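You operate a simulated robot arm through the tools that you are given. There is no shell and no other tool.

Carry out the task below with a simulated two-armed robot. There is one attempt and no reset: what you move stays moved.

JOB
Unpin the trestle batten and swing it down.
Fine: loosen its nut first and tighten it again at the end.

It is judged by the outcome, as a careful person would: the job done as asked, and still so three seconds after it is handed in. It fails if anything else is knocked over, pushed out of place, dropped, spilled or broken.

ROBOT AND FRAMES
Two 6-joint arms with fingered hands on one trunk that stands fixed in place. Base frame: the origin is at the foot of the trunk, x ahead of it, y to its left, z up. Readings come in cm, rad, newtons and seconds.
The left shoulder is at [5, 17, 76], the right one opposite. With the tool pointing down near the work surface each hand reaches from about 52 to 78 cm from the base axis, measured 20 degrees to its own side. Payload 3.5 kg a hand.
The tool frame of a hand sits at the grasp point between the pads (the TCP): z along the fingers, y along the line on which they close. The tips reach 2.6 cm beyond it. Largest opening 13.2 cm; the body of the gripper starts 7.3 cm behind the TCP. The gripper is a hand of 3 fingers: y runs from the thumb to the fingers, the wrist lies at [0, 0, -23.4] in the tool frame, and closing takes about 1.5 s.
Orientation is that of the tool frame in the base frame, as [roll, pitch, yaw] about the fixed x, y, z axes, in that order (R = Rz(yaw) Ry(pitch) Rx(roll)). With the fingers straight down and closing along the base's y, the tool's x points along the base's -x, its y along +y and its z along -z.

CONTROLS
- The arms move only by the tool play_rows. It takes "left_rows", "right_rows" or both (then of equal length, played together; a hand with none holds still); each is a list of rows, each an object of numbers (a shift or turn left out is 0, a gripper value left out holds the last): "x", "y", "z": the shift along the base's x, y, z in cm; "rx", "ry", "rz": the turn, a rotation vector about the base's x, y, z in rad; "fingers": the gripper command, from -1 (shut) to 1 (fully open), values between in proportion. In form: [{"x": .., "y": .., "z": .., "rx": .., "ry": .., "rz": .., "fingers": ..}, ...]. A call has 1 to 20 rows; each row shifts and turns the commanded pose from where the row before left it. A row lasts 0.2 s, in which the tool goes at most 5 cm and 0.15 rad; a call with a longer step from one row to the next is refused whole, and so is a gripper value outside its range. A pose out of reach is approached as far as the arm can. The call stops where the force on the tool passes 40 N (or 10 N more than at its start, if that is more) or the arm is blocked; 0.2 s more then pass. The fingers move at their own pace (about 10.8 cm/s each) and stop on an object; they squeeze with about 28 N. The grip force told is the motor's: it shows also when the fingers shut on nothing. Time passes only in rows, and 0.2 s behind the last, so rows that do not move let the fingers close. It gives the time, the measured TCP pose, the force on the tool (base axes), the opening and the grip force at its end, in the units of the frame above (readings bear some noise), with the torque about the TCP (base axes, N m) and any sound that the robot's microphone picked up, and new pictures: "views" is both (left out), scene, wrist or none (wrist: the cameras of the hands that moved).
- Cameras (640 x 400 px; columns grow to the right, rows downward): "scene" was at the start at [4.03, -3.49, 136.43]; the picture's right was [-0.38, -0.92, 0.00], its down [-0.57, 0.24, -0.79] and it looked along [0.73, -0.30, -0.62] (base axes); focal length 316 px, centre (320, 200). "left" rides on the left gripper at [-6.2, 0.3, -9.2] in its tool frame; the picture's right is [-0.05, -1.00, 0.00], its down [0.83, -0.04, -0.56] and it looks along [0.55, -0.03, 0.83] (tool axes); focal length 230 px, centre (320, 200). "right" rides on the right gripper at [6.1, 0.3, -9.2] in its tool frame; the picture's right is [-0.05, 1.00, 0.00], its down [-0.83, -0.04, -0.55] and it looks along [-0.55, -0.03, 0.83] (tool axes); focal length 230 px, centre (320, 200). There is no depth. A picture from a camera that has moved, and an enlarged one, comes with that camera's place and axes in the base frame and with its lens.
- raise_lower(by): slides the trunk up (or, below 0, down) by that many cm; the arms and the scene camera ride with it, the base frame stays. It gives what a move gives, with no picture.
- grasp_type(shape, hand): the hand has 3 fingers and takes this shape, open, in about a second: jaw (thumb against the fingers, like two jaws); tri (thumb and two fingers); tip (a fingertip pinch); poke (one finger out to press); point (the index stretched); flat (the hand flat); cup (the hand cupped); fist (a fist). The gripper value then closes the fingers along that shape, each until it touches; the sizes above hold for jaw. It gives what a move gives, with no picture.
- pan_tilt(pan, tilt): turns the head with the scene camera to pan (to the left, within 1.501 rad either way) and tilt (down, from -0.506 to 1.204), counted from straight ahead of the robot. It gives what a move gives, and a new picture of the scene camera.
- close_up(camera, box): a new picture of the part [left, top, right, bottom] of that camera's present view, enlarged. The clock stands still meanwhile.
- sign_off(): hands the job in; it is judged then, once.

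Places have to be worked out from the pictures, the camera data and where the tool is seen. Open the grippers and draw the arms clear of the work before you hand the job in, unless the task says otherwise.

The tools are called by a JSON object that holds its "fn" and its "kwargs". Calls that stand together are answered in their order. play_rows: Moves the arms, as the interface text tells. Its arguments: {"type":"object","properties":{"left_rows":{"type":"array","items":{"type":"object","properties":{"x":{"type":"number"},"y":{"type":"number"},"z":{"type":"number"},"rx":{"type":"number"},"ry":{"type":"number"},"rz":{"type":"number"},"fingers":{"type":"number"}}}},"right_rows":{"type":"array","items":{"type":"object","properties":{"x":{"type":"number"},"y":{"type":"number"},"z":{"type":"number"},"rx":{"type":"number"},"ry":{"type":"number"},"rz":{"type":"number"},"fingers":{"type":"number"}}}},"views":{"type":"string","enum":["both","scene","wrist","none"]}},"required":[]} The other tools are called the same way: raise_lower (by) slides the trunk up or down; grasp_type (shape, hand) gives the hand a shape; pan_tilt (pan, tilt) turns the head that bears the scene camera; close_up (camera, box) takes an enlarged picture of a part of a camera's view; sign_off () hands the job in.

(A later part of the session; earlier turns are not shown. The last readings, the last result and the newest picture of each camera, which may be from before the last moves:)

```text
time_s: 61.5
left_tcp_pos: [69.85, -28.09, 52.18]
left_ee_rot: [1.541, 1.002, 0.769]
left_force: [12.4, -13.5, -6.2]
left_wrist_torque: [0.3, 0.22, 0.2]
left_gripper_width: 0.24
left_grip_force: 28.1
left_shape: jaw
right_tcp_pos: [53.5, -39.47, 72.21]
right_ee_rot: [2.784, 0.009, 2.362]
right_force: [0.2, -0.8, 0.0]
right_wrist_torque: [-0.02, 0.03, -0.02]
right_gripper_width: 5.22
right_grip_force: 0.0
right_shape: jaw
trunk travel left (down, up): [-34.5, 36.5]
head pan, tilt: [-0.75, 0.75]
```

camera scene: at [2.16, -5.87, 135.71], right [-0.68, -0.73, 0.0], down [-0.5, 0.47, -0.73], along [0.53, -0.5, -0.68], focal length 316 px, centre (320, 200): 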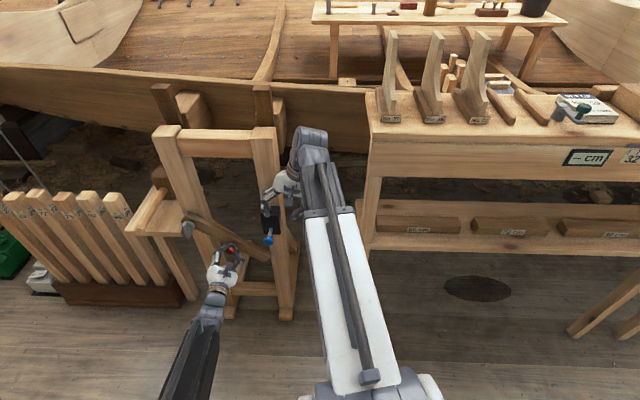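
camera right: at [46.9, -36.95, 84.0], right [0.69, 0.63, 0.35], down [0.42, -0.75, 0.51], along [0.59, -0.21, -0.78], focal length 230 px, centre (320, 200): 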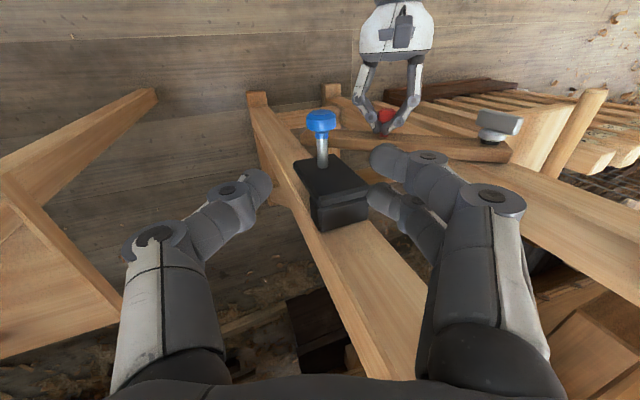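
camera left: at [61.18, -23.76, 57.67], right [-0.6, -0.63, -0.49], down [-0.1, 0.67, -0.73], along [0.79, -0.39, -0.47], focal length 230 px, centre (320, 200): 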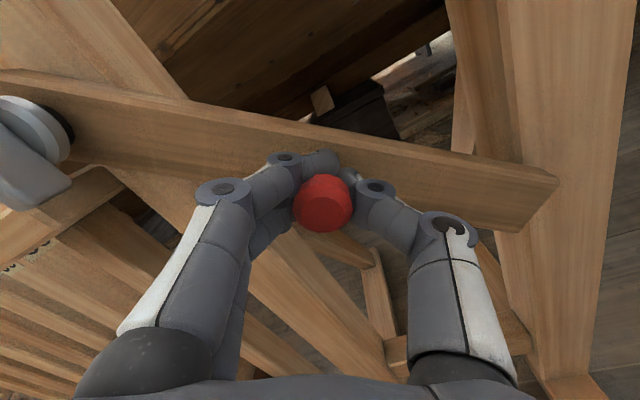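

Works well; 3 cm lowered so far. I repeat for 4 more centimetres, also keeping the right hand at height.

{"fn": "raise_lower", "kwargs": {"by": -1}}

{"fn": "play_rows", "kwargs": {"left_rows": [{"z": 0.5, "x": 0.05, "y": -0.05}, {"z": 0.5, "x": 0.05, "y": -0.05}, {}], "right_rows": [{"z": 1}, {"z": 1}, {}], "views": "none"}}

{"fn": "raise_lower", "kwargs": {"by": -1}}

{"fn": "play_rows", "kwargs": {"left_rows": [{"z": 0.5}, {"z": 0.5}, {}], "right_rows": [{"z": 1}, {"z": 1}, {}], "views": "none"}}

{"fn": "raise_lower", "kwargs": {"by": -1}}

{"fn": "play_rows", "kwargs": {"left_rows": [{"z": 0.5}, {"z": 0.5}, {}], "right_rows": [{"z": 1}, {"z": 1}, {}], "views": "none"}}

{"fn": "raise_lower", "kwargs": {"by": -1}}

{"fn": "play_rows", "kwargs": {"left_rows": [{"z": 0.5}, {"z": 0.5}, {}], "right_rows": [{"z": 1}, {"z": 1}, {}], "views": "both"}}

```text
time_s: 62.0
left_tcp_pos: [69.96, -27.9, 51.53]
left_ee_rot: [1.529, 1.004, 0.763]
left_force: [18.8, -8.6, 9.7]
left_wrist_torque: [0.32, 0.01, 0.3]
left_gripper_width: 0.21
left_grip_force: 28.3
left_shape: jaw
right_tcp_pos: [53.44, -39.25, 71.22]
right_ee_rot: [2.786, 0.01, 2.363]
right_force: [-0.5, 0.4, -0.1]
right_wrist_torque: [0.02, 0.0, 0.02]
right_gripper_width: 5.2
right_grip_force: 0.2
right_shape: jaw
trunk travel left (down, up): [-33.5, 37.5]
head pan, tilt: [-0.75, 0.75]
```

```text
time_s: 62.8
left_tcp_pos: [69.88, -28.11, 52.19]
left_ee_rot: [1.541, 1.0, 0.77]
left_force: [3.8, -5.7, -7.9]
left_wrist_torque: [0.29, 0.28, 0.25]
left_gripper_width: 0.23
left_grip_force: 27.9
left_shape: jaw
right_tcp_pos: [53.37, -39.31, 73.16]
right_ee_rot: [2.786, 0.01, 2.361]
right_force: [0.0, 0.4, 0.2]
right_wrist_torque: [0.02, -0.03, 0.0]
right_gripper_width: 5.24
right_grip_force: 0.0
right_shape: jaw
trunk travel left (down, up): [-33.5, 37.5]
head pan, tilt: [-0.75, 0.75]
```

```text
time_s: 63.4
left_tcp_pos: [70.14, -28.06, 51.69]
left_ee_rot: [1.527, 1.002, 0.761]
left_force: [9.5, 0.5, 8.7]
left_wrist_torque: [0.36, 0.01, 0.35]
left_gripper_width: 0.27
left_grip_force: 27.8
left_shape: jaw
right_tcp_pos: [53.3, -39.31, 72.38]
right_ee_rot: [2.786, 0.012, 2.362]
right_force: [0.0, 0.4, -0.1]
right_wrist_torque: [0.01, 0.0, -0.05]
right_gripper_width: 5.24
right_grip_force: 0.1
right_shape: jaw
trunk travel left (down, up): [-32.5, 38.5]
head pan, tilt: [-0.75, 0.75]
```

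```text
time_s: 64.2
left_tcp_pos: [69.97, -28.25, 52.22]
left_ee_rot: [1.541, 1.002, 0.77]
left_force: [2.9, -5.6, -7.1]
left_wrist_torque: [0.26, 0.33, 0.22]
left_gripper_width: 0.31
left_grip_force: 27.9
left_shape: jaw
right_tcp_pos: [53.39, -39.42, 74.1]
right_ee_rot: [2.787, 0.01, 2.36]
right_force: [-0.6, -0.1, 0.5]
right_wrist_torque: [-0.03, -0.01, 0.02]
right_gripper_width: 5.24
right_grip_force: 0.0
right_shape: jaw
trunk travel left (down, up): [-32.5, 38.5]
head pan, tilt: [-0.75, 0.75]
```

```text
time_s: 64.8
left_tcp_pos: [70.08, -27.99, 51.55]
left_ee_rot: [1.527, 1.002, 0.762]
left_force: [11.7, -0.4, 9.4]
left_wrist_torque: [0.31, 0.08, 0.3]
left_gripper_width: 0.29
left_grip_force: 28.1
left_shape: jaw
right_tcp_pos: [53.47, -39.35, 73.37]
right_ee_rot: [2.785, 0.012, 2.362]
right_force: [0.2, -0.2, -0.7]
right_wrist_torque: [-0.01, 0.0, -0.01]
right_gripper_width: 5.26
right_grip_force: 0.0
right_shape: jaw
trunk travel left (down, up): [-31.5, 39.5]
head pan, tilt: [-0.75, 0.75]
```

```text
time_s: 65.6
left_tcp_pos: [69.9, -28.29, 52.33]
left_ee_rot: [1.54, 1.003, 0.768]
left_force: [3.2, -7.1, -6.7]
left_wrist_torque: [0.3, 0.3, 0.21]
left_gripper_width: 0.31
left_grip_force: 27.7
left_shape: jaw
right_tcp_pos: [53.52, -39.33, 75.25]
right_ee_rot: [2.785, 0.011, 2.361]
right_force: [0.2, 0.1, -0.7]
right_wrist_torque: [0.03, 0.0, 0.0]
right_gripper_width: 5.21
right_grip_force: 0.1
right_shape: jaw
trunk travel left (down, up): [-31.5, 39.5]
head pan, tilt: [-0.75, 0.75]
```

```text
time_s: 66.2
left_tcp_pos: [70.16, -28.06, 51.68]
left_ee_rot: [1.527, 1.004, 0.763]
left_force: [11.0, -1.1, 9.1]
left_wrist_torque: [0.32, 0.07, 0.37]
left_gripper_width: 0.26
left_grip_force: 28.9
left_shape: jaw
right_tcp_pos: [53.43, -39.26, 74.33]
right_ee_rot: [2.787, 0.013, 2.363]
right_force: [0.6, 0.3, -0.2]
right_wrist_torque: [0.0, 0.02, 0.02]
right_gripper_width: 5.25
right_grip_force: 0.2
right_shape: jaw
trunk travel left (down, up): [-30.5, 40.5]
head pan, tilt: [-0.75, 0.75]
```

```text
time_s: 67.0
left_tcp_pos: [69.85, -28.45, 52.21]
left_ee_rot: [1.54, 1.003, 0.77]
left_force: [4.2, -6.4, -6.4]
left_wrist_torque: [0.32, 0.35, 0.23]
left_gripper_width: 0.31
left_grip_force: 28.2
left_shape: jaw
right_tcp_pos: [53.43, -39.41, 76.18]
right_ee_rot: [2.785, 0.012, 2.361]
right_force: [-0.6, -0.1, -0.6]
right_wrist_torque: [-0.01, -0.01, 0.01]
right_gripper_width: 5.23
right_grip_force: 0.1
right_shape: jaw
trunk travel left (down, up): [-30.5, 40.5]
head pan, tilt: [-0.75, 0.75]
camera scene: at [2.2, -5.9, 128.69], right [-0.68, -0.73, 0.0], down [-0.5, 0.47, -0.73], along [0.53, -0.5, -0.68], focal length 316 px, centre (320, 200)
camera right: at [46.91, -36.98, 84.94], right [0.69, 0.63, 0.35], down [0.42, -0.75, 0.51], along [0.58, -0.21, -0.78], focal length 230 px, centre (320, 200)
camera left: at [61.1, -23.89, 57.4], right [-0.6, -0.63, -0.49], down [-0.1, 0.67, -0.73], along [0.79, -0.39, -0.47], focal length 230 px, centre (320, 200)
```

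scene: 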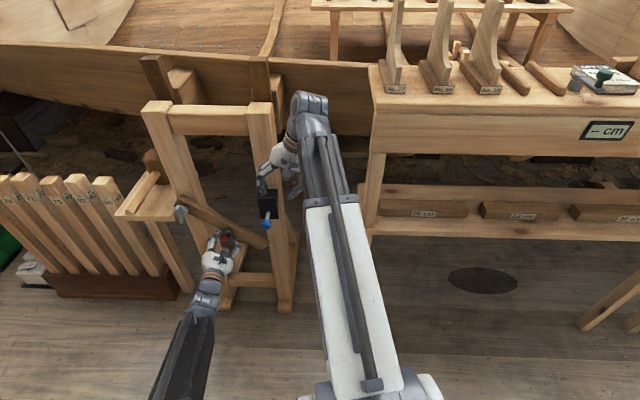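
right: 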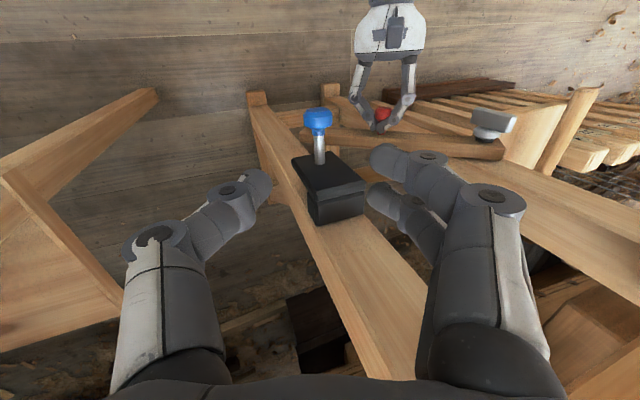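
left: 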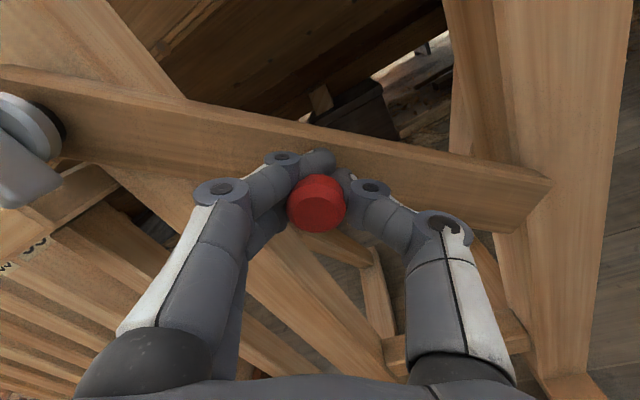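

Trunk is 7 cm lower and all is steady. I resume the swing along the arc, half of the remaining way first.

{"fn": "play_rows", "kwargs": {"left_rows": [{"x": 0.456, "y": 0.437, "z": -0.705, "rx": 0.0431, "ry": -0.0449}, {"x": 0.486, "y": 0.467, "z": -0.664, "rx": 0.0431, "ry": -0.0449}, {"x": 0.514, "y": 0.493, "z": -0.619, "rx": 0.0431, "ry": -0.0449}, {"x": 0.542, "y": 0.52, "z": -0.575, "rx": 0.0431, "ry": -0.0449}, {"x": 0.567, "y": 0.544, "z": -0.528, "rx": 0.0431, "ry": -0.0449}, {"x": 0.589, "y": 0.565, "z": -0.476, "rx": 0.0431, "ry": -0.0449}, {"x": 0.609, "y": 0.584, "z": -0.426, "rx": 0.0431, "ry": -0.0449}, {}], "views": "both"}}

```text
time_s: 68.8
left_tcp_pos: [73.74, -24.55, 48.45]
left_ee_rot: [1.536, 0.564, 0.764]
left_force: [-9.1, 0.6, -8.6]
left_wrist_torque: [0.39, 0.22, 0.16]
left_gripper_width: 0.35
left_grip_force: 28.3
left_shape: jaw
right_tcp_pos: [53.35, -39.4, 76.22]
right_ee_rot: [2.786, 0.01, 2.361]
right_force: [0.0, -0.5, -0.2]
right_wrist_torque: [-0.02, 0.0, 0.03]
right_gripper_width: 5.25
right_grip_force: 0.1
right_shape: jaw
trunk travel left (down, up): [-30.5, 40.5]
head pan, tilt: [-0.75, 0.75]
camera scene: at [2.17, -5.85, 128.71], right [-0.68, -0.73, 0.0], down [-0.5, 0.47, -0.73], along [0.53, -0.5, -0.68], focal length 316 px, centre (320, 200)
camera left: at [63.59, -21.42, 51.61], right [-0.39, -0.43, -0.81], down [0.1, 0.86, -0.5], along [0.91, -0.27, -0.3], focal length 230 px, centre (320, 200)
```

scene: 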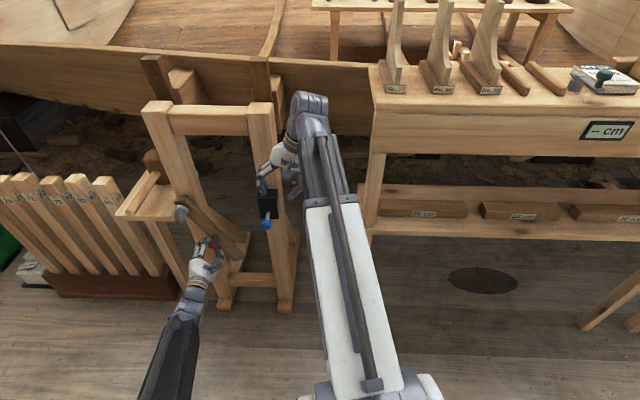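
left: 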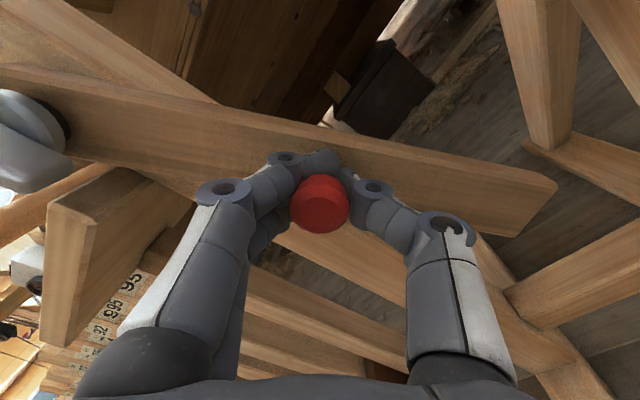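

No reach problem now. I continue the last part of the arc to vertical.

{"fn": "play_rows", "kwargs": {"left_rows": [{"x": 0.627, "y": 0.602, "z": -0.372, "rx": 0.0431, "ry": -0.0449}, {"x": 0.643, "y": 0.617, "z": -0.316, "rx": 0.0431, "ry": -0.0449}, {"x": 0.656, "y": 0.629, "z": -0.261, "rx": 0.0431, "ry": -0.0449}, {"x": 0.666, "y": 0.639, "z": -0.204, "rx": 0.0431, "ry": -0.0449}, {"x": 0.673, "y": 0.646, "z": -0.147, "rx": 0.0431, "ry": -0.0449}, {"x": 0.679, "y": 0.652, "z": -0.088, "rx": 0.0431, "ry": -0.0449}, {"x": 0.682, "y": 0.655, "z": -0.029, "rx": 0.0431, "ry": -0.0449}, {}], "views": "both"}}

{"fn": "close_up", "kwargs": {"camera": "scene", "box": [110, 170, 310, 330]}}

```text
time_s: 70.6
left_tcp_pos: [77.88, -20.05, 47.11]
left_ee_rot: [1.541, 0.128, 0.765]
left_force: [24.5, -22.3, -10.5]
left_wrist_torque: [0.31, 0.21, 0.42]
left_gripper_width: 0.17
left_grip_force: 28.2
left_shape: jaw
left hand out of reach, approached as far as the arm can: row 6, 7
right_tcp_pos: [53.52, -39.27, 76.14]
right_ee_rot: [2.784, 0.011, 2.363]
right_force: [0.1, 0.4, -0.1]
right_wrist_torque: [0.01, 0.02, -0.05]
right_gripper_width: 5.24
right_grip_force: 0.2
right_shape: jaw
trunk travel left (down, up): [-30.5, 40.5]
head pan, tilt: [-0.75, 0.75]
stopped in row 8 (left hand): the force on the tool passed its limit at 41 N (the readings are from after the stop); the commanded pose is now the measured one
camera scene: at [2.37, -5.98, 128.71], right [-0.68, -0.73, 0.0], down [-0.5, 0.47, -0.73], along [0.53, -0.5, -0.68], focal length 316 px, centre (320, 200)
camera left: at [67.06, -17.67, 47.92], right [-0.11, -0.15, -0.98], down [0.2, 0.96, -0.17], along [0.97, -0.22, -0.07], focal length 230 px, centre (320, 200)
```

scene: 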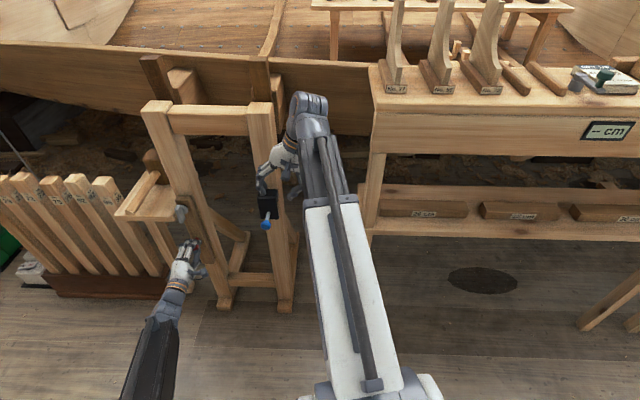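
left: 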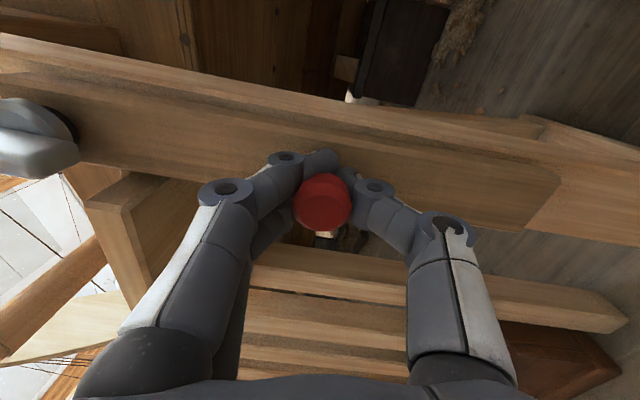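

```text
2.50 times, centred on (210, 250) of scene
camera zoom: at [2.37, -5.98, 128.71], right [-0.68, -0.73, 0.0], down [-0.5, 0.47, -0.73], along [0.53, -0.5, -0.68], focal length 789 px, centre (595, 75)
```

zoom: 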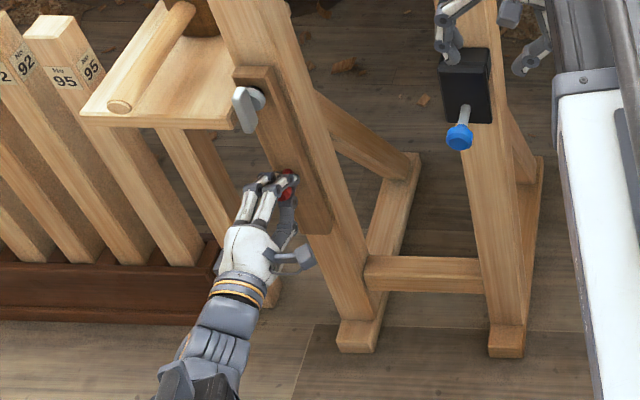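

The batten now hangs at the left post, vertical. I'll open the left fingers gently so it can settle by itself.

{"fn": "play_rows", "kwargs": {"left_rows": [{"x": 0.1, "y": -0.1}, {"fingers": -0.8}, {"fingers": -0.6}, {"fingers": -0.35}, {}, {}, {}], "views": "both"}}

{"fn": "close_up", "kwargs": {"camera": "scene", "box": [110, 170, 310, 330]}}

```text
time_s: 72.2
left_tcp_pos: [77.79, -20.04, 47.38]
left_ee_rot: [1.538, 0.13, 0.766]
left_force: [0.3, -0.3, 0.7]
left_wrist_torque: [-0.04, -0.01, 0.03]
left_gripper_width: 4.22
left_grip_force: 0.1
left_shape: jaw
right_tcp_pos: [53.43, -39.2, 76.37]
right_ee_rot: [2.785, 0.009, 2.363]
right_force: [-0.7, -0.7, -0.6]
right_wrist_torque: [-0.01, 0.0, 0.0]
right_gripper_width: 5.24
right_grip_force: 0.1
right_shape: jaw
trunk travel left (down, up): [-30.5, 40.5]
head pan, tilt: [-0.75, 0.75]
camera scene: at [2.13, -5.84, 128.71], right [-0.68, -0.73, 0.0], down [-0.5, 0.47, -0.73], along [0.53, -0.5, -0.68], focal length 316 px, centre (320, 200)
camera left: at [66.95, -17.54, 48.21], right [-0.11, -0.15, -0.98], down [0.2, 0.96, -0.17], along [0.97, -0.22, -0.07], focal length 230 px, centre (320, 200)
```

scene: 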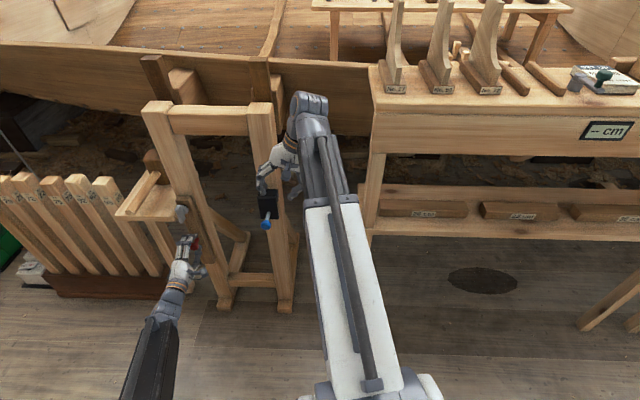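
left: 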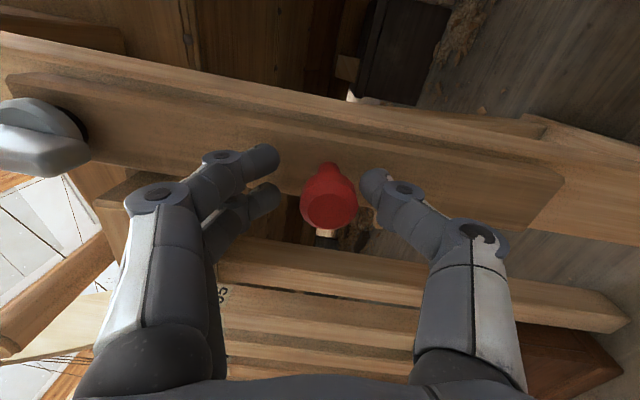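

```text
2.50 times, centred on (210, 250) of scene
camera zoom: at [2.13, -5.84, 128.71], right [-0.68, -0.73, 0.0], down [-0.5, 0.47, -0.73], along [0.53, -0.5, -0.68], focal length 789 px, centre (595, 75)
```

zoom: 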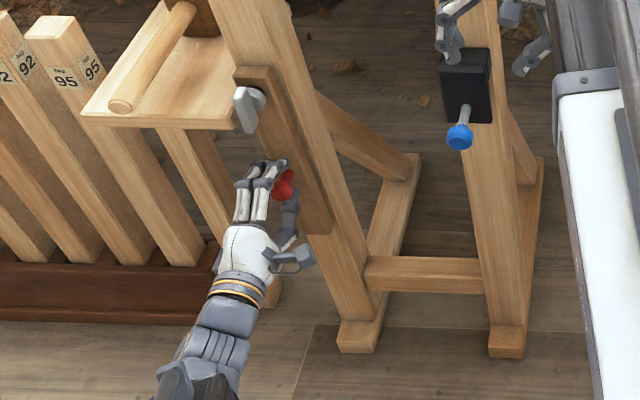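

The batten hangs freely and still. I withdraw the left hand straight out, then raise it in front of the nut.

{"fn": "play_rows", "kwargs": {"left_rows": [{"x": -0.69, "y": 0.72}, {"x": -0.69, "y": 0.72}, {"x": -0.69, "y": 0.72}, {"x": -0.69, "y": 0.72}, {"x": -0.69, "y": 0.72}, {"x": -0.69, "y": 0.72}, {"x": -0.4, "y": 0.42, "z": 1.8}, {"x": -0.4, "y": 0.42, "z": 1.8}, {"x": -0.4, "y": 0.42, "z": 1.8}, {"x": -0.4, "y": 0.42, "z": 1.8}, {"x": -0.4, "y": 0.42, "z": 1.8}, {"x": -0.4, "y": 0.42, "z": 1.8}, {"x": -0.4, "y": 0.42, "z": 1.8}, {"x": -0.4, "y": 0.42, "z": 1.8}, {}], "views": "both"}}

{"fn": "close_up", "kwargs": {"camera": "scene", "box": [130, 170, 290, 300]}}

```text
time_s: 75.4
left_tcp_pos: [70.54, -12.33, 61.73]
left_ee_rot: [1.535, 0.129, 0.766]
left_force: [1.3, -0.6, -0.2]
left_wrist_torque: [0.02, 0.03, -0.03]
left_gripper_width: 4.27
left_grip_force: 0.1
left_shape: jaw
right_tcp_pos: [53.41, -39.32, 76.39]
right_ee_rot: [2.785, 0.01, 2.362]
right_force: [0.9, -0.8, -0.4]
right_wrist_torque: [0.0, 0.02, -0.04]
right_gripper_width: 5.25
right_grip_force: 0.0
right_shape: jaw
trunk travel left (down, up): [-30.5, 40.5]
head pan, tilt: [-0.75, 0.75]
camera scene: at [2.13, -5.84, 128.71], right [-0.68, -0.73, 0.0], down [-0.5, 0.47, -0.73], along [0.53, -0.5, -0.68], focal length 316 px, centre (320, 200)
camera left: at [59.72, -9.89, 62.47], right [-0.11, -0.15, -0.98], down [0.2, 0.96, -0.17], along [0.97, -0.22, -0.07], focal length 230 px, centre (320, 200)
```

scene: 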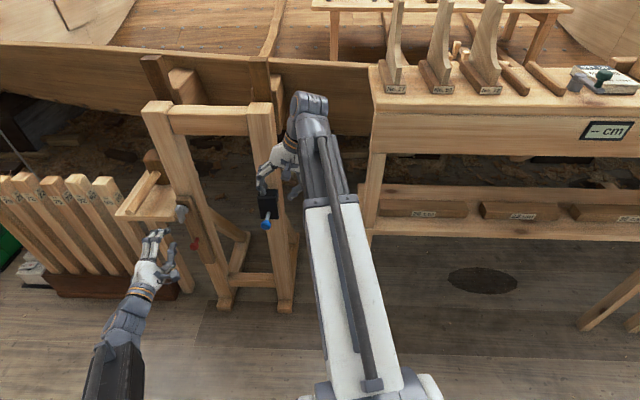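
left: 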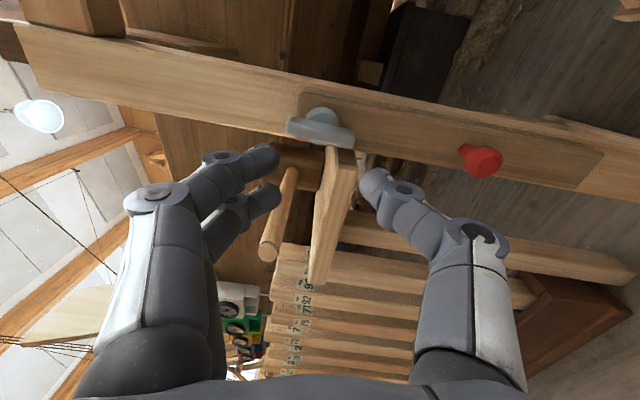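

```text
3.08 times, centred on (210, 235) of scene
camera zoom: at [2.13, -5.84, 128.71], right [-0.68, -0.73, 0.0], down [-0.5, 0.47, -0.73], along [0.53, -0.5, -0.68], focal length 971 px, centre (658, 92)
```

zoom: 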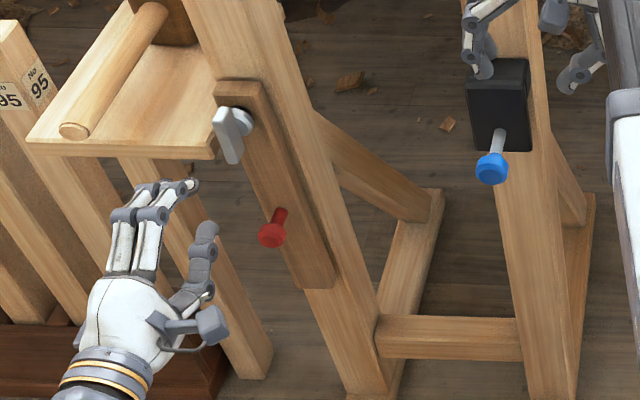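

The batten hangs in line with the left post. Let me zoom on the nut to see the bar's present angle.

{"fn": "close_up", "kwargs": {"camera": "left", "box": [240, 60, 420, 190]}}

{"fn": "close_up", "kwargs": {"camera": "scene", "box": [160, 185, 220, 225]}}

```text
3.08 times, centred on (330, 125) of left
camera zoom: at [59.72, -9.89, 62.47], right [-0.11, -0.15, -0.98], down [0.2, 0.96, -0.17], along [0.97, -0.22, -0.07], focal length 708 px, centre (289, 431)
```

zoom: 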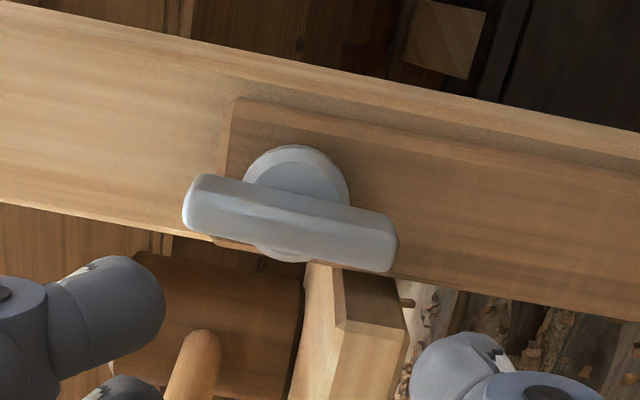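

```text
10.00 times, centred on (190, 205) of scene
camera zoom: at [2.13, -5.84, 128.71], right [-0.68, -0.73, 0.0], down [-0.5, 0.47, -0.73], along [0.53, -0.5, -0.68], focal length 3155 px, centre (1620, 150)
```

zoom: 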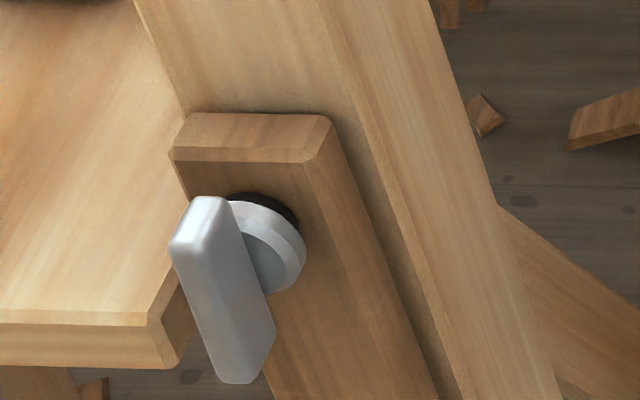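

The bar is now vertical, centre about [78.1,-19.8,61.9]. I roll the left hand counter-clockwise ~83° so its fingers straddle the bar, narrowing the opening to 3 cm because of the shelf corner.

{"fn": "play_rows", "kwargs": {"left_rows": [{"rx": -0.0971, "ry": 0.1064, "rz": -0.0006, "z": 0.025, "fingers": -0.55}, {"rx": -0.0971, "ry": 0.1064, "rz": -0.0006, "z": 0.025}, {"rx": -0.0971, "ry": 0.1064, "rz": -0.0006, "z": 0.025}, {"rx": -0.0971, "ry": 0.1064, "rz": -0.0006, "z": 0.025}, {"rx": -0.0971, "ry": 0.1064, "rz": -0.0006, "z": 0.025}, {"rx": -0.0971, "ry": 0.1064, "rz": -0.0006, "z": 0.025}, {"rx": -0.0971, "ry": 0.1064, "rz": -0.0006, "z": 0.025}, {"rx": -0.0971, "ry": 0.1064, "rz": -0.0006, "z": 0.025}, {"rx": -0.0971, "ry": 0.1064, "rz": -0.0006, "z": 0.025}, {"rx": -0.0971, "ry": 0.1064, "rz": -0.0006, "z": 0.025}, {}], "views": "wrist"}}

{"fn": "close_up", "kwargs": {"camera": "left", "box": [230, 60, 430, 220]}}

```text
time_s: 77.8
left_tcp_pos: [70.62, -12.49, 62.03]
left_ee_rot: [3.121, 1.548, 2.327]
left_force: [0.3, 0.0, -0.5]
left_wrist_torque: [-0.01, -0.03, -0.02]
left_gripper_width: 3.01
left_grip_force: 0.0
left_shape: jaw
right_tcp_pos: [53.33, -39.29, 76.29]
right_ee_rot: [2.786, 0.01, 2.362]
right_force: [0.0, 0.2, 0.4]
right_wrist_torque: [-0.01, -0.02, 0.0]
right_gripper_width: 5.22
right_grip_force: 0.2
right_shape: jaw
trunk travel left (down, up): [-30.5, 40.5]
head pan, tilt: [-0.75, 0.75]
camera left: at [64.39, -5.59, 68.29], right [-0.71, -0.7, 0.05], down [-0.43, 0.38, -0.82], along [0.55, -0.61, -0.57], focal length 230 px, centre (320, 200)
```

left: 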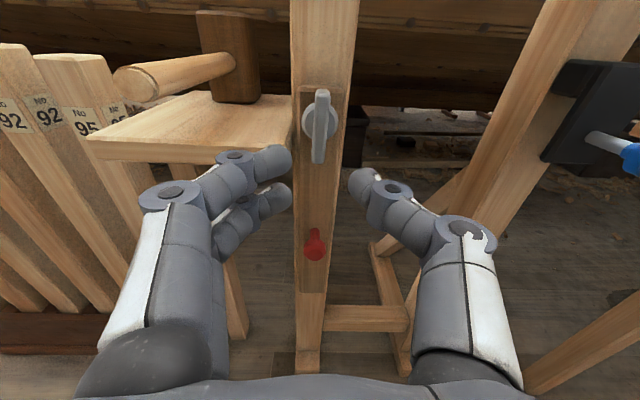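

```text
2.50 times, centred on (330, 140) of left
camera zoom: at [64.39, -5.59, 68.29], right [-0.71, -0.7, 0.05], down [-0.43, 0.38, -0.82], along [0.55, -0.61, -0.57], focal length 575 px, centre (295, 350)
```

zoom: 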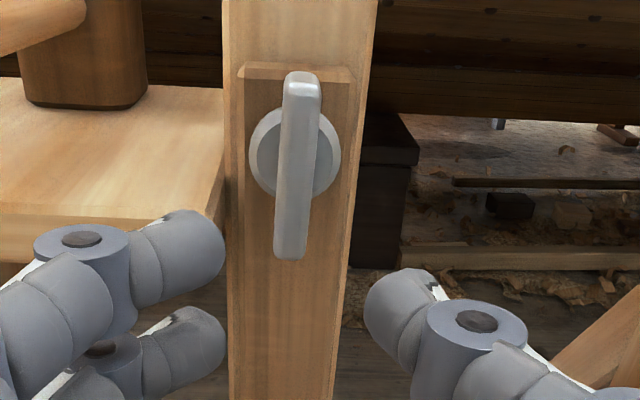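

The bar lines up with the hand (aligned within ~1°, centred). I advance 9.2 cm to the same depth as before.

{"fn": "play_rows", "kwargs": {"left_rows": [{"x": 0.8, "y": -0.834, "z": 0.02}, {"x": 0.8, "y": -0.834, "z": 0.02}, {"x": 0.8, "y": -0.834, "z": 0.02}, {"x": 0.8, "y": -0.834, "z": 0.02}, {"x": 0.8, "y": -0.834, "z": 0.02}, {"x": 0.8, "y": -0.834}, {"x": 0.8, "y": -0.834}, {"x": 0.4, "y": -0.417}, {"x": 0.4, "y": -0.417}, {}], "views": "wrist"}}

{"fn": "close_up", "kwargs": {"camera": "left", "box": [230, 80, 430, 240]}}

{"fn": "close_up", "kwargs": {"camera": "scene", "box": [150, 180, 230, 240]}}

```text
time_s: 80.0
left_tcp_pos: [76.93, -19.09, 62.09]
left_ee_rot: [3.049, 1.548, 2.251]
left_force: [0.2, 0.0, 0.4]
left_wrist_torque: [0.0, 0.01, 0.01]
left_gripper_width: 2.99
left_grip_force: 0.2
left_shape: jaw
right_tcp_pos: [53.39, -39.21, 76.36]
right_ee_rot: [2.785, 0.01, 2.363]
right_force: [-0.4, -0.1, 0.3]
right_wrist_torque: [0.01, -0.01, 0.01]
right_gripper_width: 5.23
right_grip_force: 0.0
right_shape: jaw
trunk travel left (down, up): [-30.5, 40.5]
head pan, tilt: [-0.75, 0.75]
camera left: at [70.81, -12.29, 68.42], right [-0.71, -0.7, 0.05], down [-0.43, 0.38, -0.82], along [0.55, -0.6, -0.57], focal length 230 px, centre (320, 200)
```

left: 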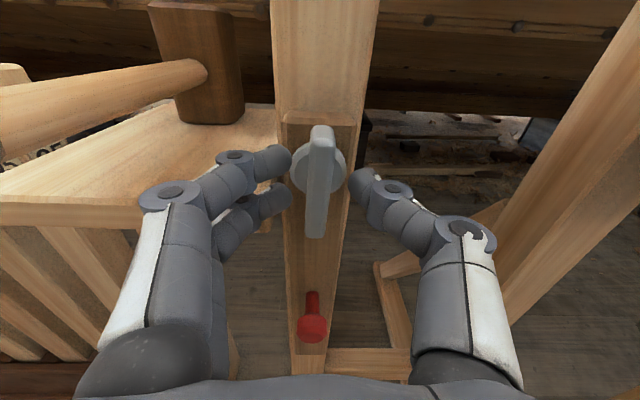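

```text
2.50 times, centred on (330, 160) of left
camera zoom: at [70.81, -12.29, 68.42], right [-0.71, -0.7, 0.05], down [-0.43, 0.38, -0.82], along [0.55, -0.6, -0.57], focal length 575 px, centre (295, 300)
```

zoom: 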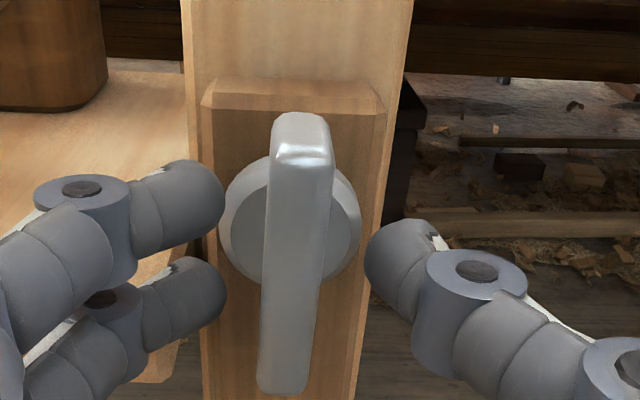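

```text
6.67 times, centred on (190, 210) of scene
camera zoom: at [2.13, -5.84, 128.71], right [-0.68, -0.73, 0.0], down [-0.5, 0.47, -0.73], along [0.53, -0.5, -0.68], focal length 2104 px, centre (1187, 133)
```

zoom: 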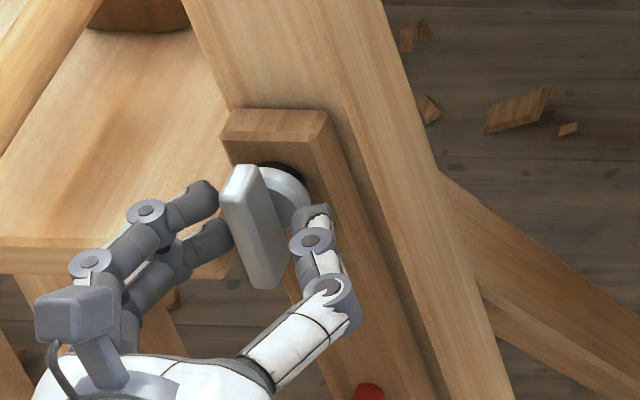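

Well placed: bar between the fingers, batten hanging parallel to the post. I close on the bar and start turning clockwise (tightening).

{"fn": "play_rows", "kwargs": {"left_rows": [{"fingers": -0.75}, {"fingers": -1}, {}, {}, {"rx": 0.0346, "ry": -0.0361}, {"rx": 0.0519, "ry": -0.0541}, {"rx": 0.0692, "ry": -0.0722}, {"rx": 0.0692, "ry": -0.0722}, {"rx": 0.0692, "ry": -0.0722}, {"rx": 0.0692, "ry": -0.0722}, {}], "views": "wrist"}}

{"fn": "close_up", "kwargs": {"camera": "scene", "box": [150, 180, 250, 260]}}

```text
time_s: 82.4
left_tcp_pos: [76.91, -19.03, 61.92]
left_ee_rot: [1.599, 1.042, 0.808]
left_force: [2.5, -0.5, -0.7]
left_wrist_torque: [-0.08, -0.11, 0.15]
left_gripper_width: 0.77
left_grip_force: 28.5
left_shape: jaw
right_tcp_pos: [53.45, -39.26, 76.3]
right_ee_rot: [2.786, 0.01, 2.361]
right_force: [-0.1, -0.3, -0.1]
right_wrist_torque: [0.03, -0.02, 0.01]
right_gripper_width: 5.22
right_grip_force: 0.2
right_shape: jaw
trunk travel left (down, up): [-30.5, 40.5]
head pan, tilt: [-0.75, 0.75]
camera left: at [68.44, -14.53, 67.63], right [-0.63, -0.62, -0.46], down [-0.13, 0.67, -0.73], along [0.76, -0.4, -0.51], focal length 230 px, centre (320, 200)
```

left: 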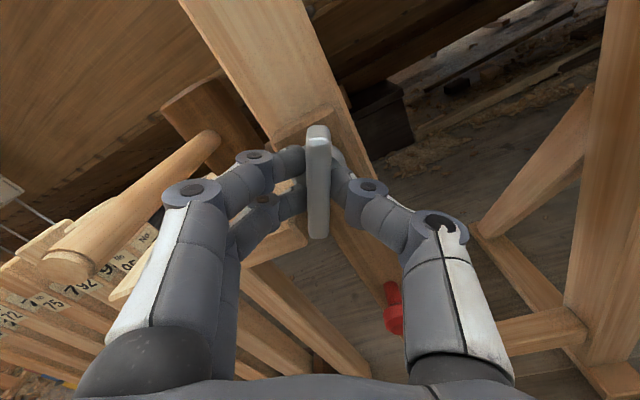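

```text
5.00 times, centred on (200, 220) of scene
camera zoom: at [2.13, -5.84, 128.71], right [-0.68, -0.73, 0.0], down [-0.5, 0.47, -0.73], along [0.53, -0.5, -0.68], focal length 1578 px, centre (920, 100)
```

zoom: 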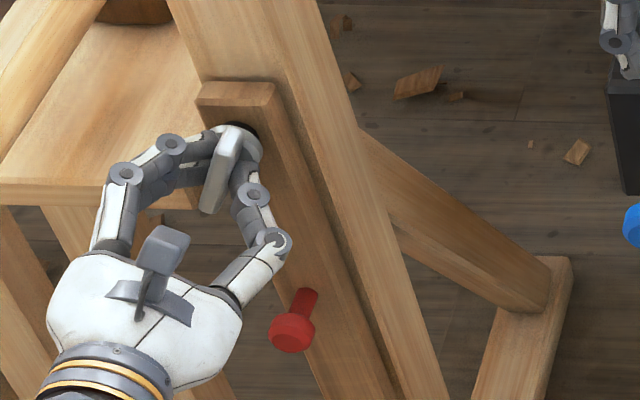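

The bar follows and the batten stays put. I continue turning clockwise.

{"fn": "play_rows", "kwargs": {"left_rows": [{"rx": 0.0692, "ry": -0.0722}, {"rx": 0.0692, "ry": -0.0722}, {"rx": 0.0692, "ry": -0.0722}, {"rx": 0.0692, "ry": -0.0722}, {"rx": 0.0692, "ry": -0.0722}, {"rx": 0.0692, "ry": -0.0722}, {"rx": 0.0692, "ry": -0.0722}, {"rx": 0.0692, "ry": -0.0722}, {}], "views": "wrist"}}

{"fn": "close_up", "kwargs": {"camera": "scene", "box": [150, 180, 250, 260]}}

```text
time_s: 84.4
left_tcp_pos: [76.9, -19.06, 61.98]
left_ee_rot: [1.569, 0.243, 0.787]
left_force: [3.3, -6.2, -5.1]
left_wrist_torque: [0.04, 0.16, 0.0]
left_gripper_width: 0.72
left_grip_force: 27.9
left_shape: jaw
right_tcp_pos: [53.29, -39.42, 76.33]
right_ee_rot: [2.787, 0.01, 2.361]
right_force: [-0.1, 0.1, -0.3]
right_wrist_torque: [-0.02, -0.01, 0.01]
right_gripper_width: 5.23
right_grip_force: 0.1
right_shape: jaw
trunk travel left (down, up): [-30.5, 40.5]
head pan, tilt: [-0.75, 0.75]
camera left: at [66.2, -16.66, 63.69], right [-0.2, -0.21, -0.96], down [0.17, 0.96, -0.24], along [0.96, -0.21, -0.16], focal length 230 px, centre (320, 200)
```

left: 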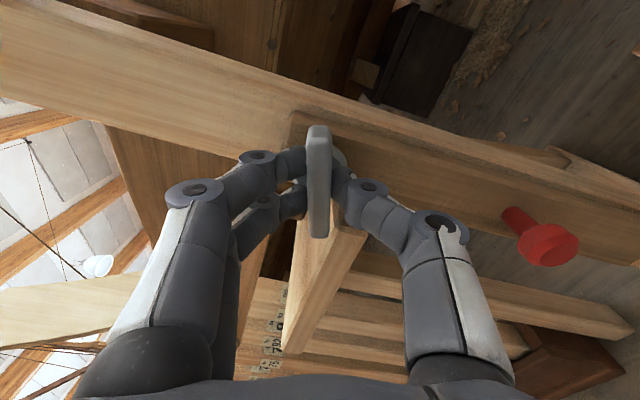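

```text
5.00 times, centred on (200, 220) of scene
camera zoom: at [2.19, -5.88, 128.7], right [-0.68, -0.73, 0.0], down [-0.5, 0.47, -0.73], along [0.53, -0.5, -0.68], focal length 1578 px, centre (920, 100)
```

zoom: 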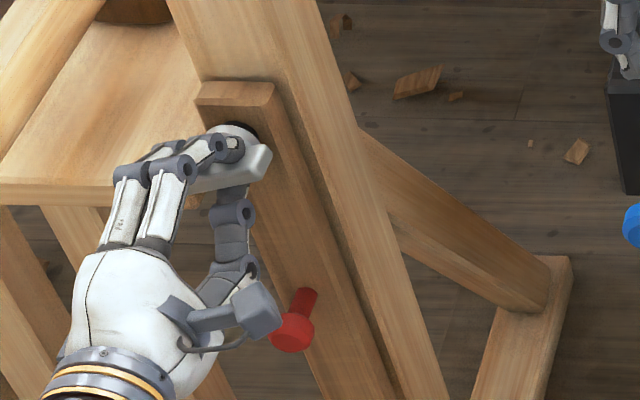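

Turned ~77°, torque still low. I continue toward the original tight angle, watching for resistance.

{"fn": "play_rows", "kwargs": {"left_rows": [{"rx": 0.0692, "ry": -0.0722}, {"rx": 0.0692, "ry": -0.0722}, {"rx": 0.0692, "ry": -0.0722}, {"rx": 0.0692, "ry": -0.0722}, {"rx": 0.0692, "ry": -0.0722}, {}], "views": "wrist"}}

{"fn": "close_up", "kwargs": {"camera": "scene", "box": [150, 180, 250, 260]}}

```text
time_s: 85.8
left_tcp_pos: [76.95, -19.04, 61.87]
left_ee_rot: [1.555, -0.255, 0.787]
left_force: [-3.9, 1.1, -11.8]
left_wrist_torque: [0.22, 0.26, 0.03]
left_gripper_width: 0.72
left_grip_force: 27.7
left_shape: jaw
right_tcp_pos: [53.47, -39.34, 76.29]
right_ee_rot: [2.786, 0.011, 2.364]
right_force: [-0.2, 0.3, 0.2]
right_wrist_torque: [0.05, 0.0, 0.01]
right_gripper_width: 5.24
right_grip_force: 0.0
right_shape: jaw
trunk travel left (down, up): [-30.5, 40.5]
head pan, tilt: [-0.75, 0.75]
camera left: at [66.16, -16.7, 60.52], right [0.15, 0.13, -0.98], down [0.18, 0.97, 0.16], along [0.97, -0.2, 0.13], focal length 230 px, centre (320, 200)
```

left: 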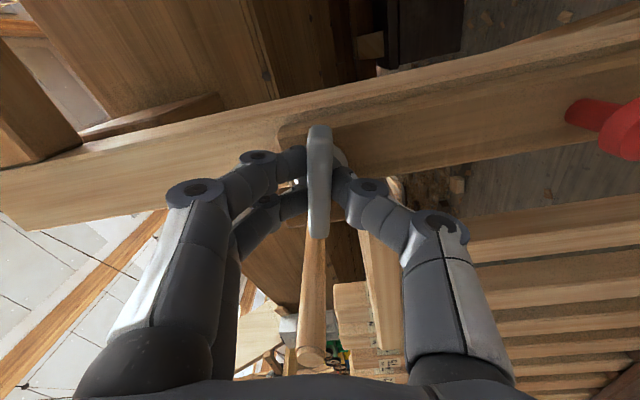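

```text
5.00 times, centred on (200, 220) of scene
camera zoom: at [2.19, -5.86, 128.7], right [-0.68, -0.73, 0.0], down [-0.5, 0.47, -0.73], along [0.53, -0.5, -0.68], focal length 1578 px, centre (920, 100)
```

zoom: 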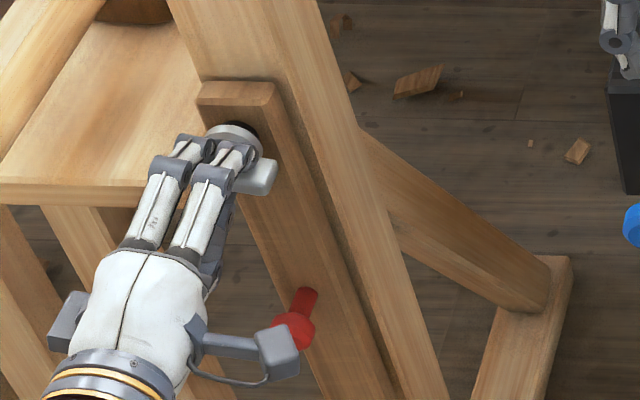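

Still little torque at 106°. I keep on turning clockwise past it in small steps until it resists.

{"fn": "play_rows", "kwargs": {"left_rows": [{"rx": 0.0415, "ry": -0.0433}, {"rx": 0.0415, "ry": -0.0433}, {"rx": 0.0415, "ry": -0.0433}, {"rx": 0.0415, "ry": -0.0433}, {}], "views": "wrist"}}

{"fn": "close_up", "kwargs": {"camera": "left", "box": [220, 80, 420, 260]}}

```text
time_s: 87.0
left_tcp_pos: [76.89, -19.04, 62.07]
left_ee_rot: [1.55, -0.495, 0.789]
left_force: [-8.7, 5.2, -14.4]
left_wrist_torque: [0.35, 0.38, 0.13]
left_gripper_width: 0.78
left_grip_force: 27.9
left_shape: jaw
right_tcp_pos: [53.36, -39.21, 76.17]
right_ee_rot: [2.785, 0.011, 2.362]
right_force: [0.0, 0.0, -0.2]
right_wrist_torque: [0.02, -0.02, 0.01]
right_gripper_width: 5.2
right_grip_force: 0.1
right_shape: jaw
trunk travel left (down, up): [-30.5, 40.5]
head pan, tilt: [-0.75, 0.75]
camera left: at [66.54, -16.34, 59.11], right [0.32, 0.29, -0.9], down [0.14, 0.93, 0.35], along [0.94, -0.24, 0.25], focal length 230 px, centre (320, 200)
```

left: 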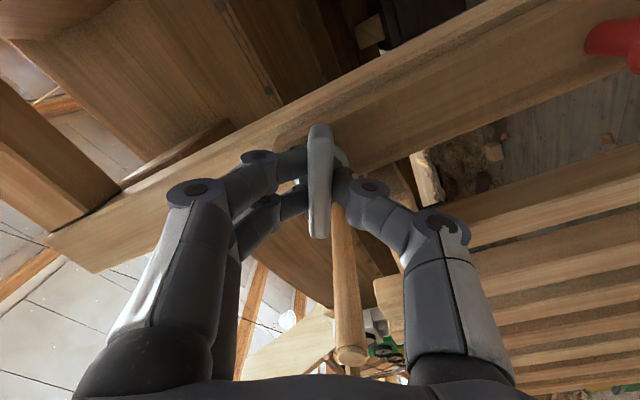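

```text
2.22 times, centred on (320, 170) of left
camera zoom: at [66.54, -16.34, 59.11], right [0.32, 0.29, -0.9], down [0.14, 0.93, 0.35], along [0.94, -0.24, 0.25], focal length 511 px, centre (320, 267)
```

zoom: 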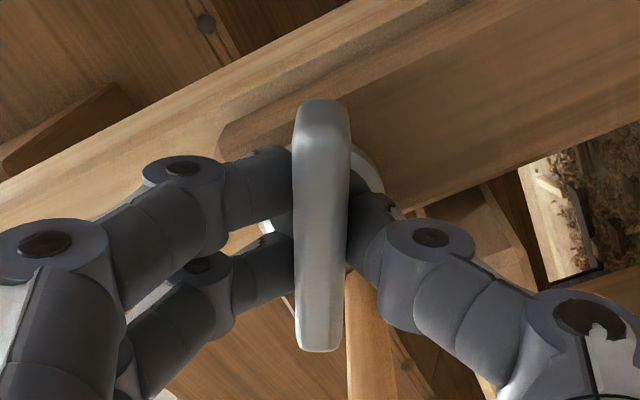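

Only slight lag, no stop torque yet. I turn a bit further.

{"fn": "play_rows", "kwargs": {"left_rows": [{"rx": 0.0415, "ry": -0.0433}, {"rx": 0.0415, "ry": -0.0433}, {"rx": 0.0415, "ry": -0.0433}, {}], "views": "wrist"}}

{"fn": "close_up", "kwargs": {"camera": "left", "box": [220, 80, 420, 260]}}

{"fn": "close_up", "kwargs": {"camera": "scene", "box": [150, 180, 250, 260]}}

```text
time_s: 88.0
left_tcp_pos: [77.01, -18.9, 62.08]
left_ee_rot: [1.544, -0.675, 0.791]
left_force: [-6.5, 5.9, -17.1]
left_wrist_torque: [0.35, 0.37, 0.12]
left_gripper_width: 0.75
left_grip_force: 27.7
left_shape: jaw
right_tcp_pos: [53.41, -39.25, 76.28]
right_ee_rot: [2.784, 0.01, 2.364]
right_force: [0.4, 0.2, -0.4]
right_wrist_torque: [0.01, 0.01, 0.0]
right_gripper_width: 5.19
right_grip_force: 0.0
right_shape: jaw
trunk travel left (down, up): [-30.5, 40.5]
head pan, tilt: [-0.75, 0.75]
camera left: at [66.97, -15.92, 58.15], right [0.43, 0.4, -0.81], down [0.09, 0.88, 0.47], along [0.9, -0.27, 0.34], focal length 230 px, centre (320, 200)
```

left: 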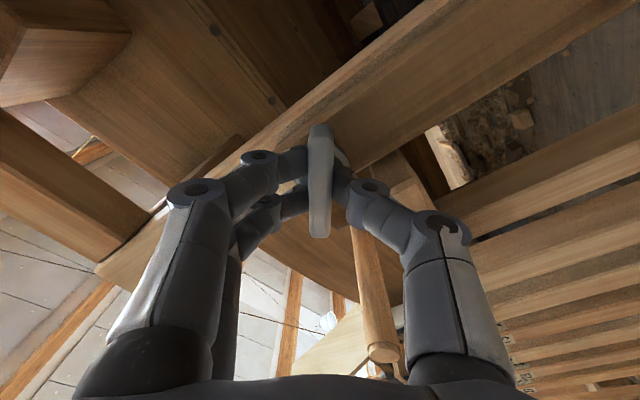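

```text
2.22 times, centred on (320, 170) of left
camera zoom: at [66.97, -15.92, 58.15], right [0.43, 0.4, -0.81], down [0.09, 0.88, 0.47], along [0.9, -0.27, 0.34], focal length 511 px, centre (320, 267)
```

zoom: 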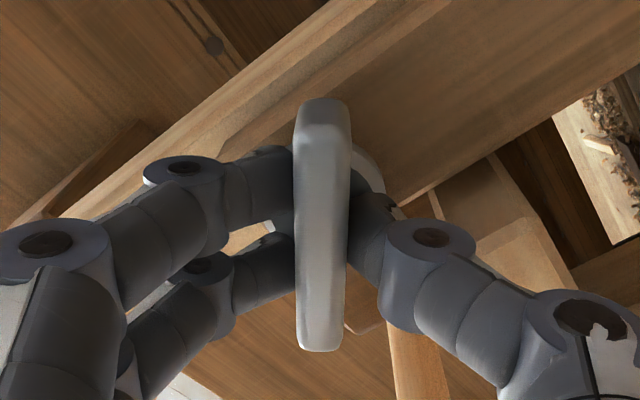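

```text
5.00 times, centred on (200, 220) of scene
camera zoom: at [2.24, -5.85, 128.7], right [-0.68, -0.73, 0.0], down [-0.5, 0.47, -0.73], along [0.53, -0.5, -0.68], focal length 1578 px, centre (920, 100)
```

zoom: 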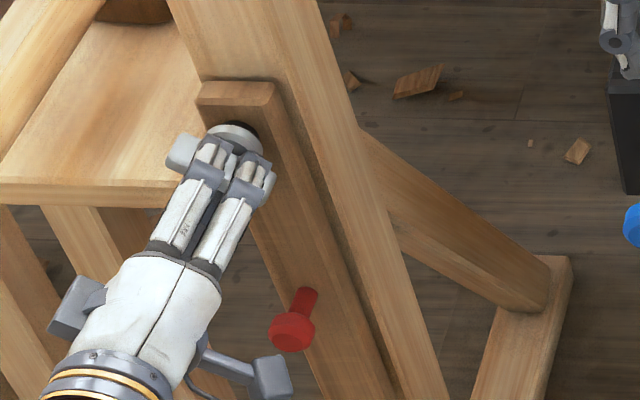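

The bar has gone ~15° beyond its starting tight angle and still follows. I keep turning in small steps to find firm tightness.

{"fn": "play_rows", "kwargs": {"left_rows": [{"rx": 0.0415, "ry": -0.0433}, {"rx": 0.0415, "ry": -0.0433}, {"rx": 0.0415, "ry": -0.0433}, {"rx": 0.0415, "ry": -0.0433}, {}], "views": "wrist"}}

{"fn": "close_up", "kwargs": {"camera": "left", "box": [220, 80, 420, 260]}}

{"fn": "close_up", "kwargs": {"camera": "scene", "box": [150, 180, 250, 260]}}

```text
time_s: 88.7
left_tcp_pos: [76.9, -18.94, 62.07]
left_ee_rot: [1.569, -0.804, 0.761]
left_force: [-0.9, -1.8, -9.6]
left_wrist_torque: [-0.01, 0.23, 0.08]
left_gripper_width: 0.82
left_grip_force: 28.3
left_shape: jaw
left hand out of reach, approached as far as the arm can: row 2, 3
right_tcp_pos: [53.5, -39.3, 76.23]
right_ee_rot: [2.786, 0.01, 2.361]
right_force: [0.3, -0.2, 0.7]
right_wrist_torque: [0.02, 0.0, 0.01]
right_gripper_width: 5.22
right_grip_force: 0.0
right_shape: jaw
trunk travel left (down, up): [-30.5, 40.5]
head pan, tilt: [-0.75, 0.75]
stopped in row 3 (left hand): the force on the tool passed its limit at 47 N (the readings are from after the stop); the commanded pose is now the measured one
camera left: at [67.36, -15.35, 57.74], right [0.5, 0.47, -0.73], down [0.06, 0.82, 0.57], along [0.87, -0.32, 0.38], focal length 230 px, centre (320, 200)
```

left: 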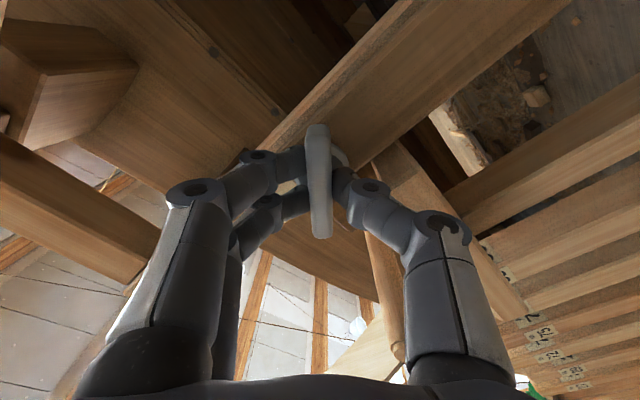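

```text
2.22 times, centred on (320, 170) of left
camera zoom: at [67.36, -15.35, 57.74], right [0.5, 0.47, -0.73], down [0.06, 0.82, 0.57], along [0.87, -0.32, 0.38], focal length 511 px, centre (320, 267)
```

zoom: 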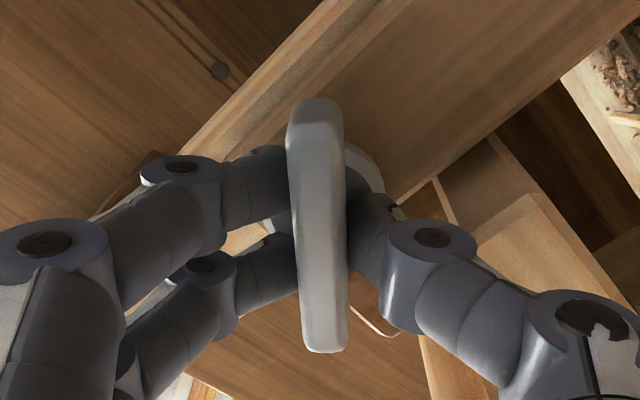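

```text
5.00 times, centred on (200, 220) of scene
camera zoom: at [2.23, -5.88, 128.74], right [-0.68, -0.73, 0.0], down [-0.5, 0.47, -0.73], along [0.53, -0.5, -0.68], focal length 1578 px, centre (920, 100)
```

zoom: 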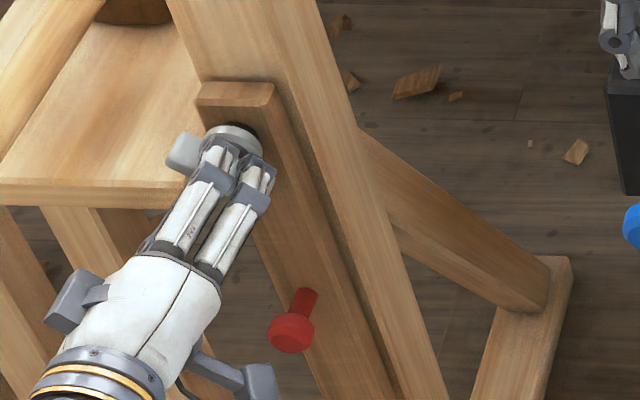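

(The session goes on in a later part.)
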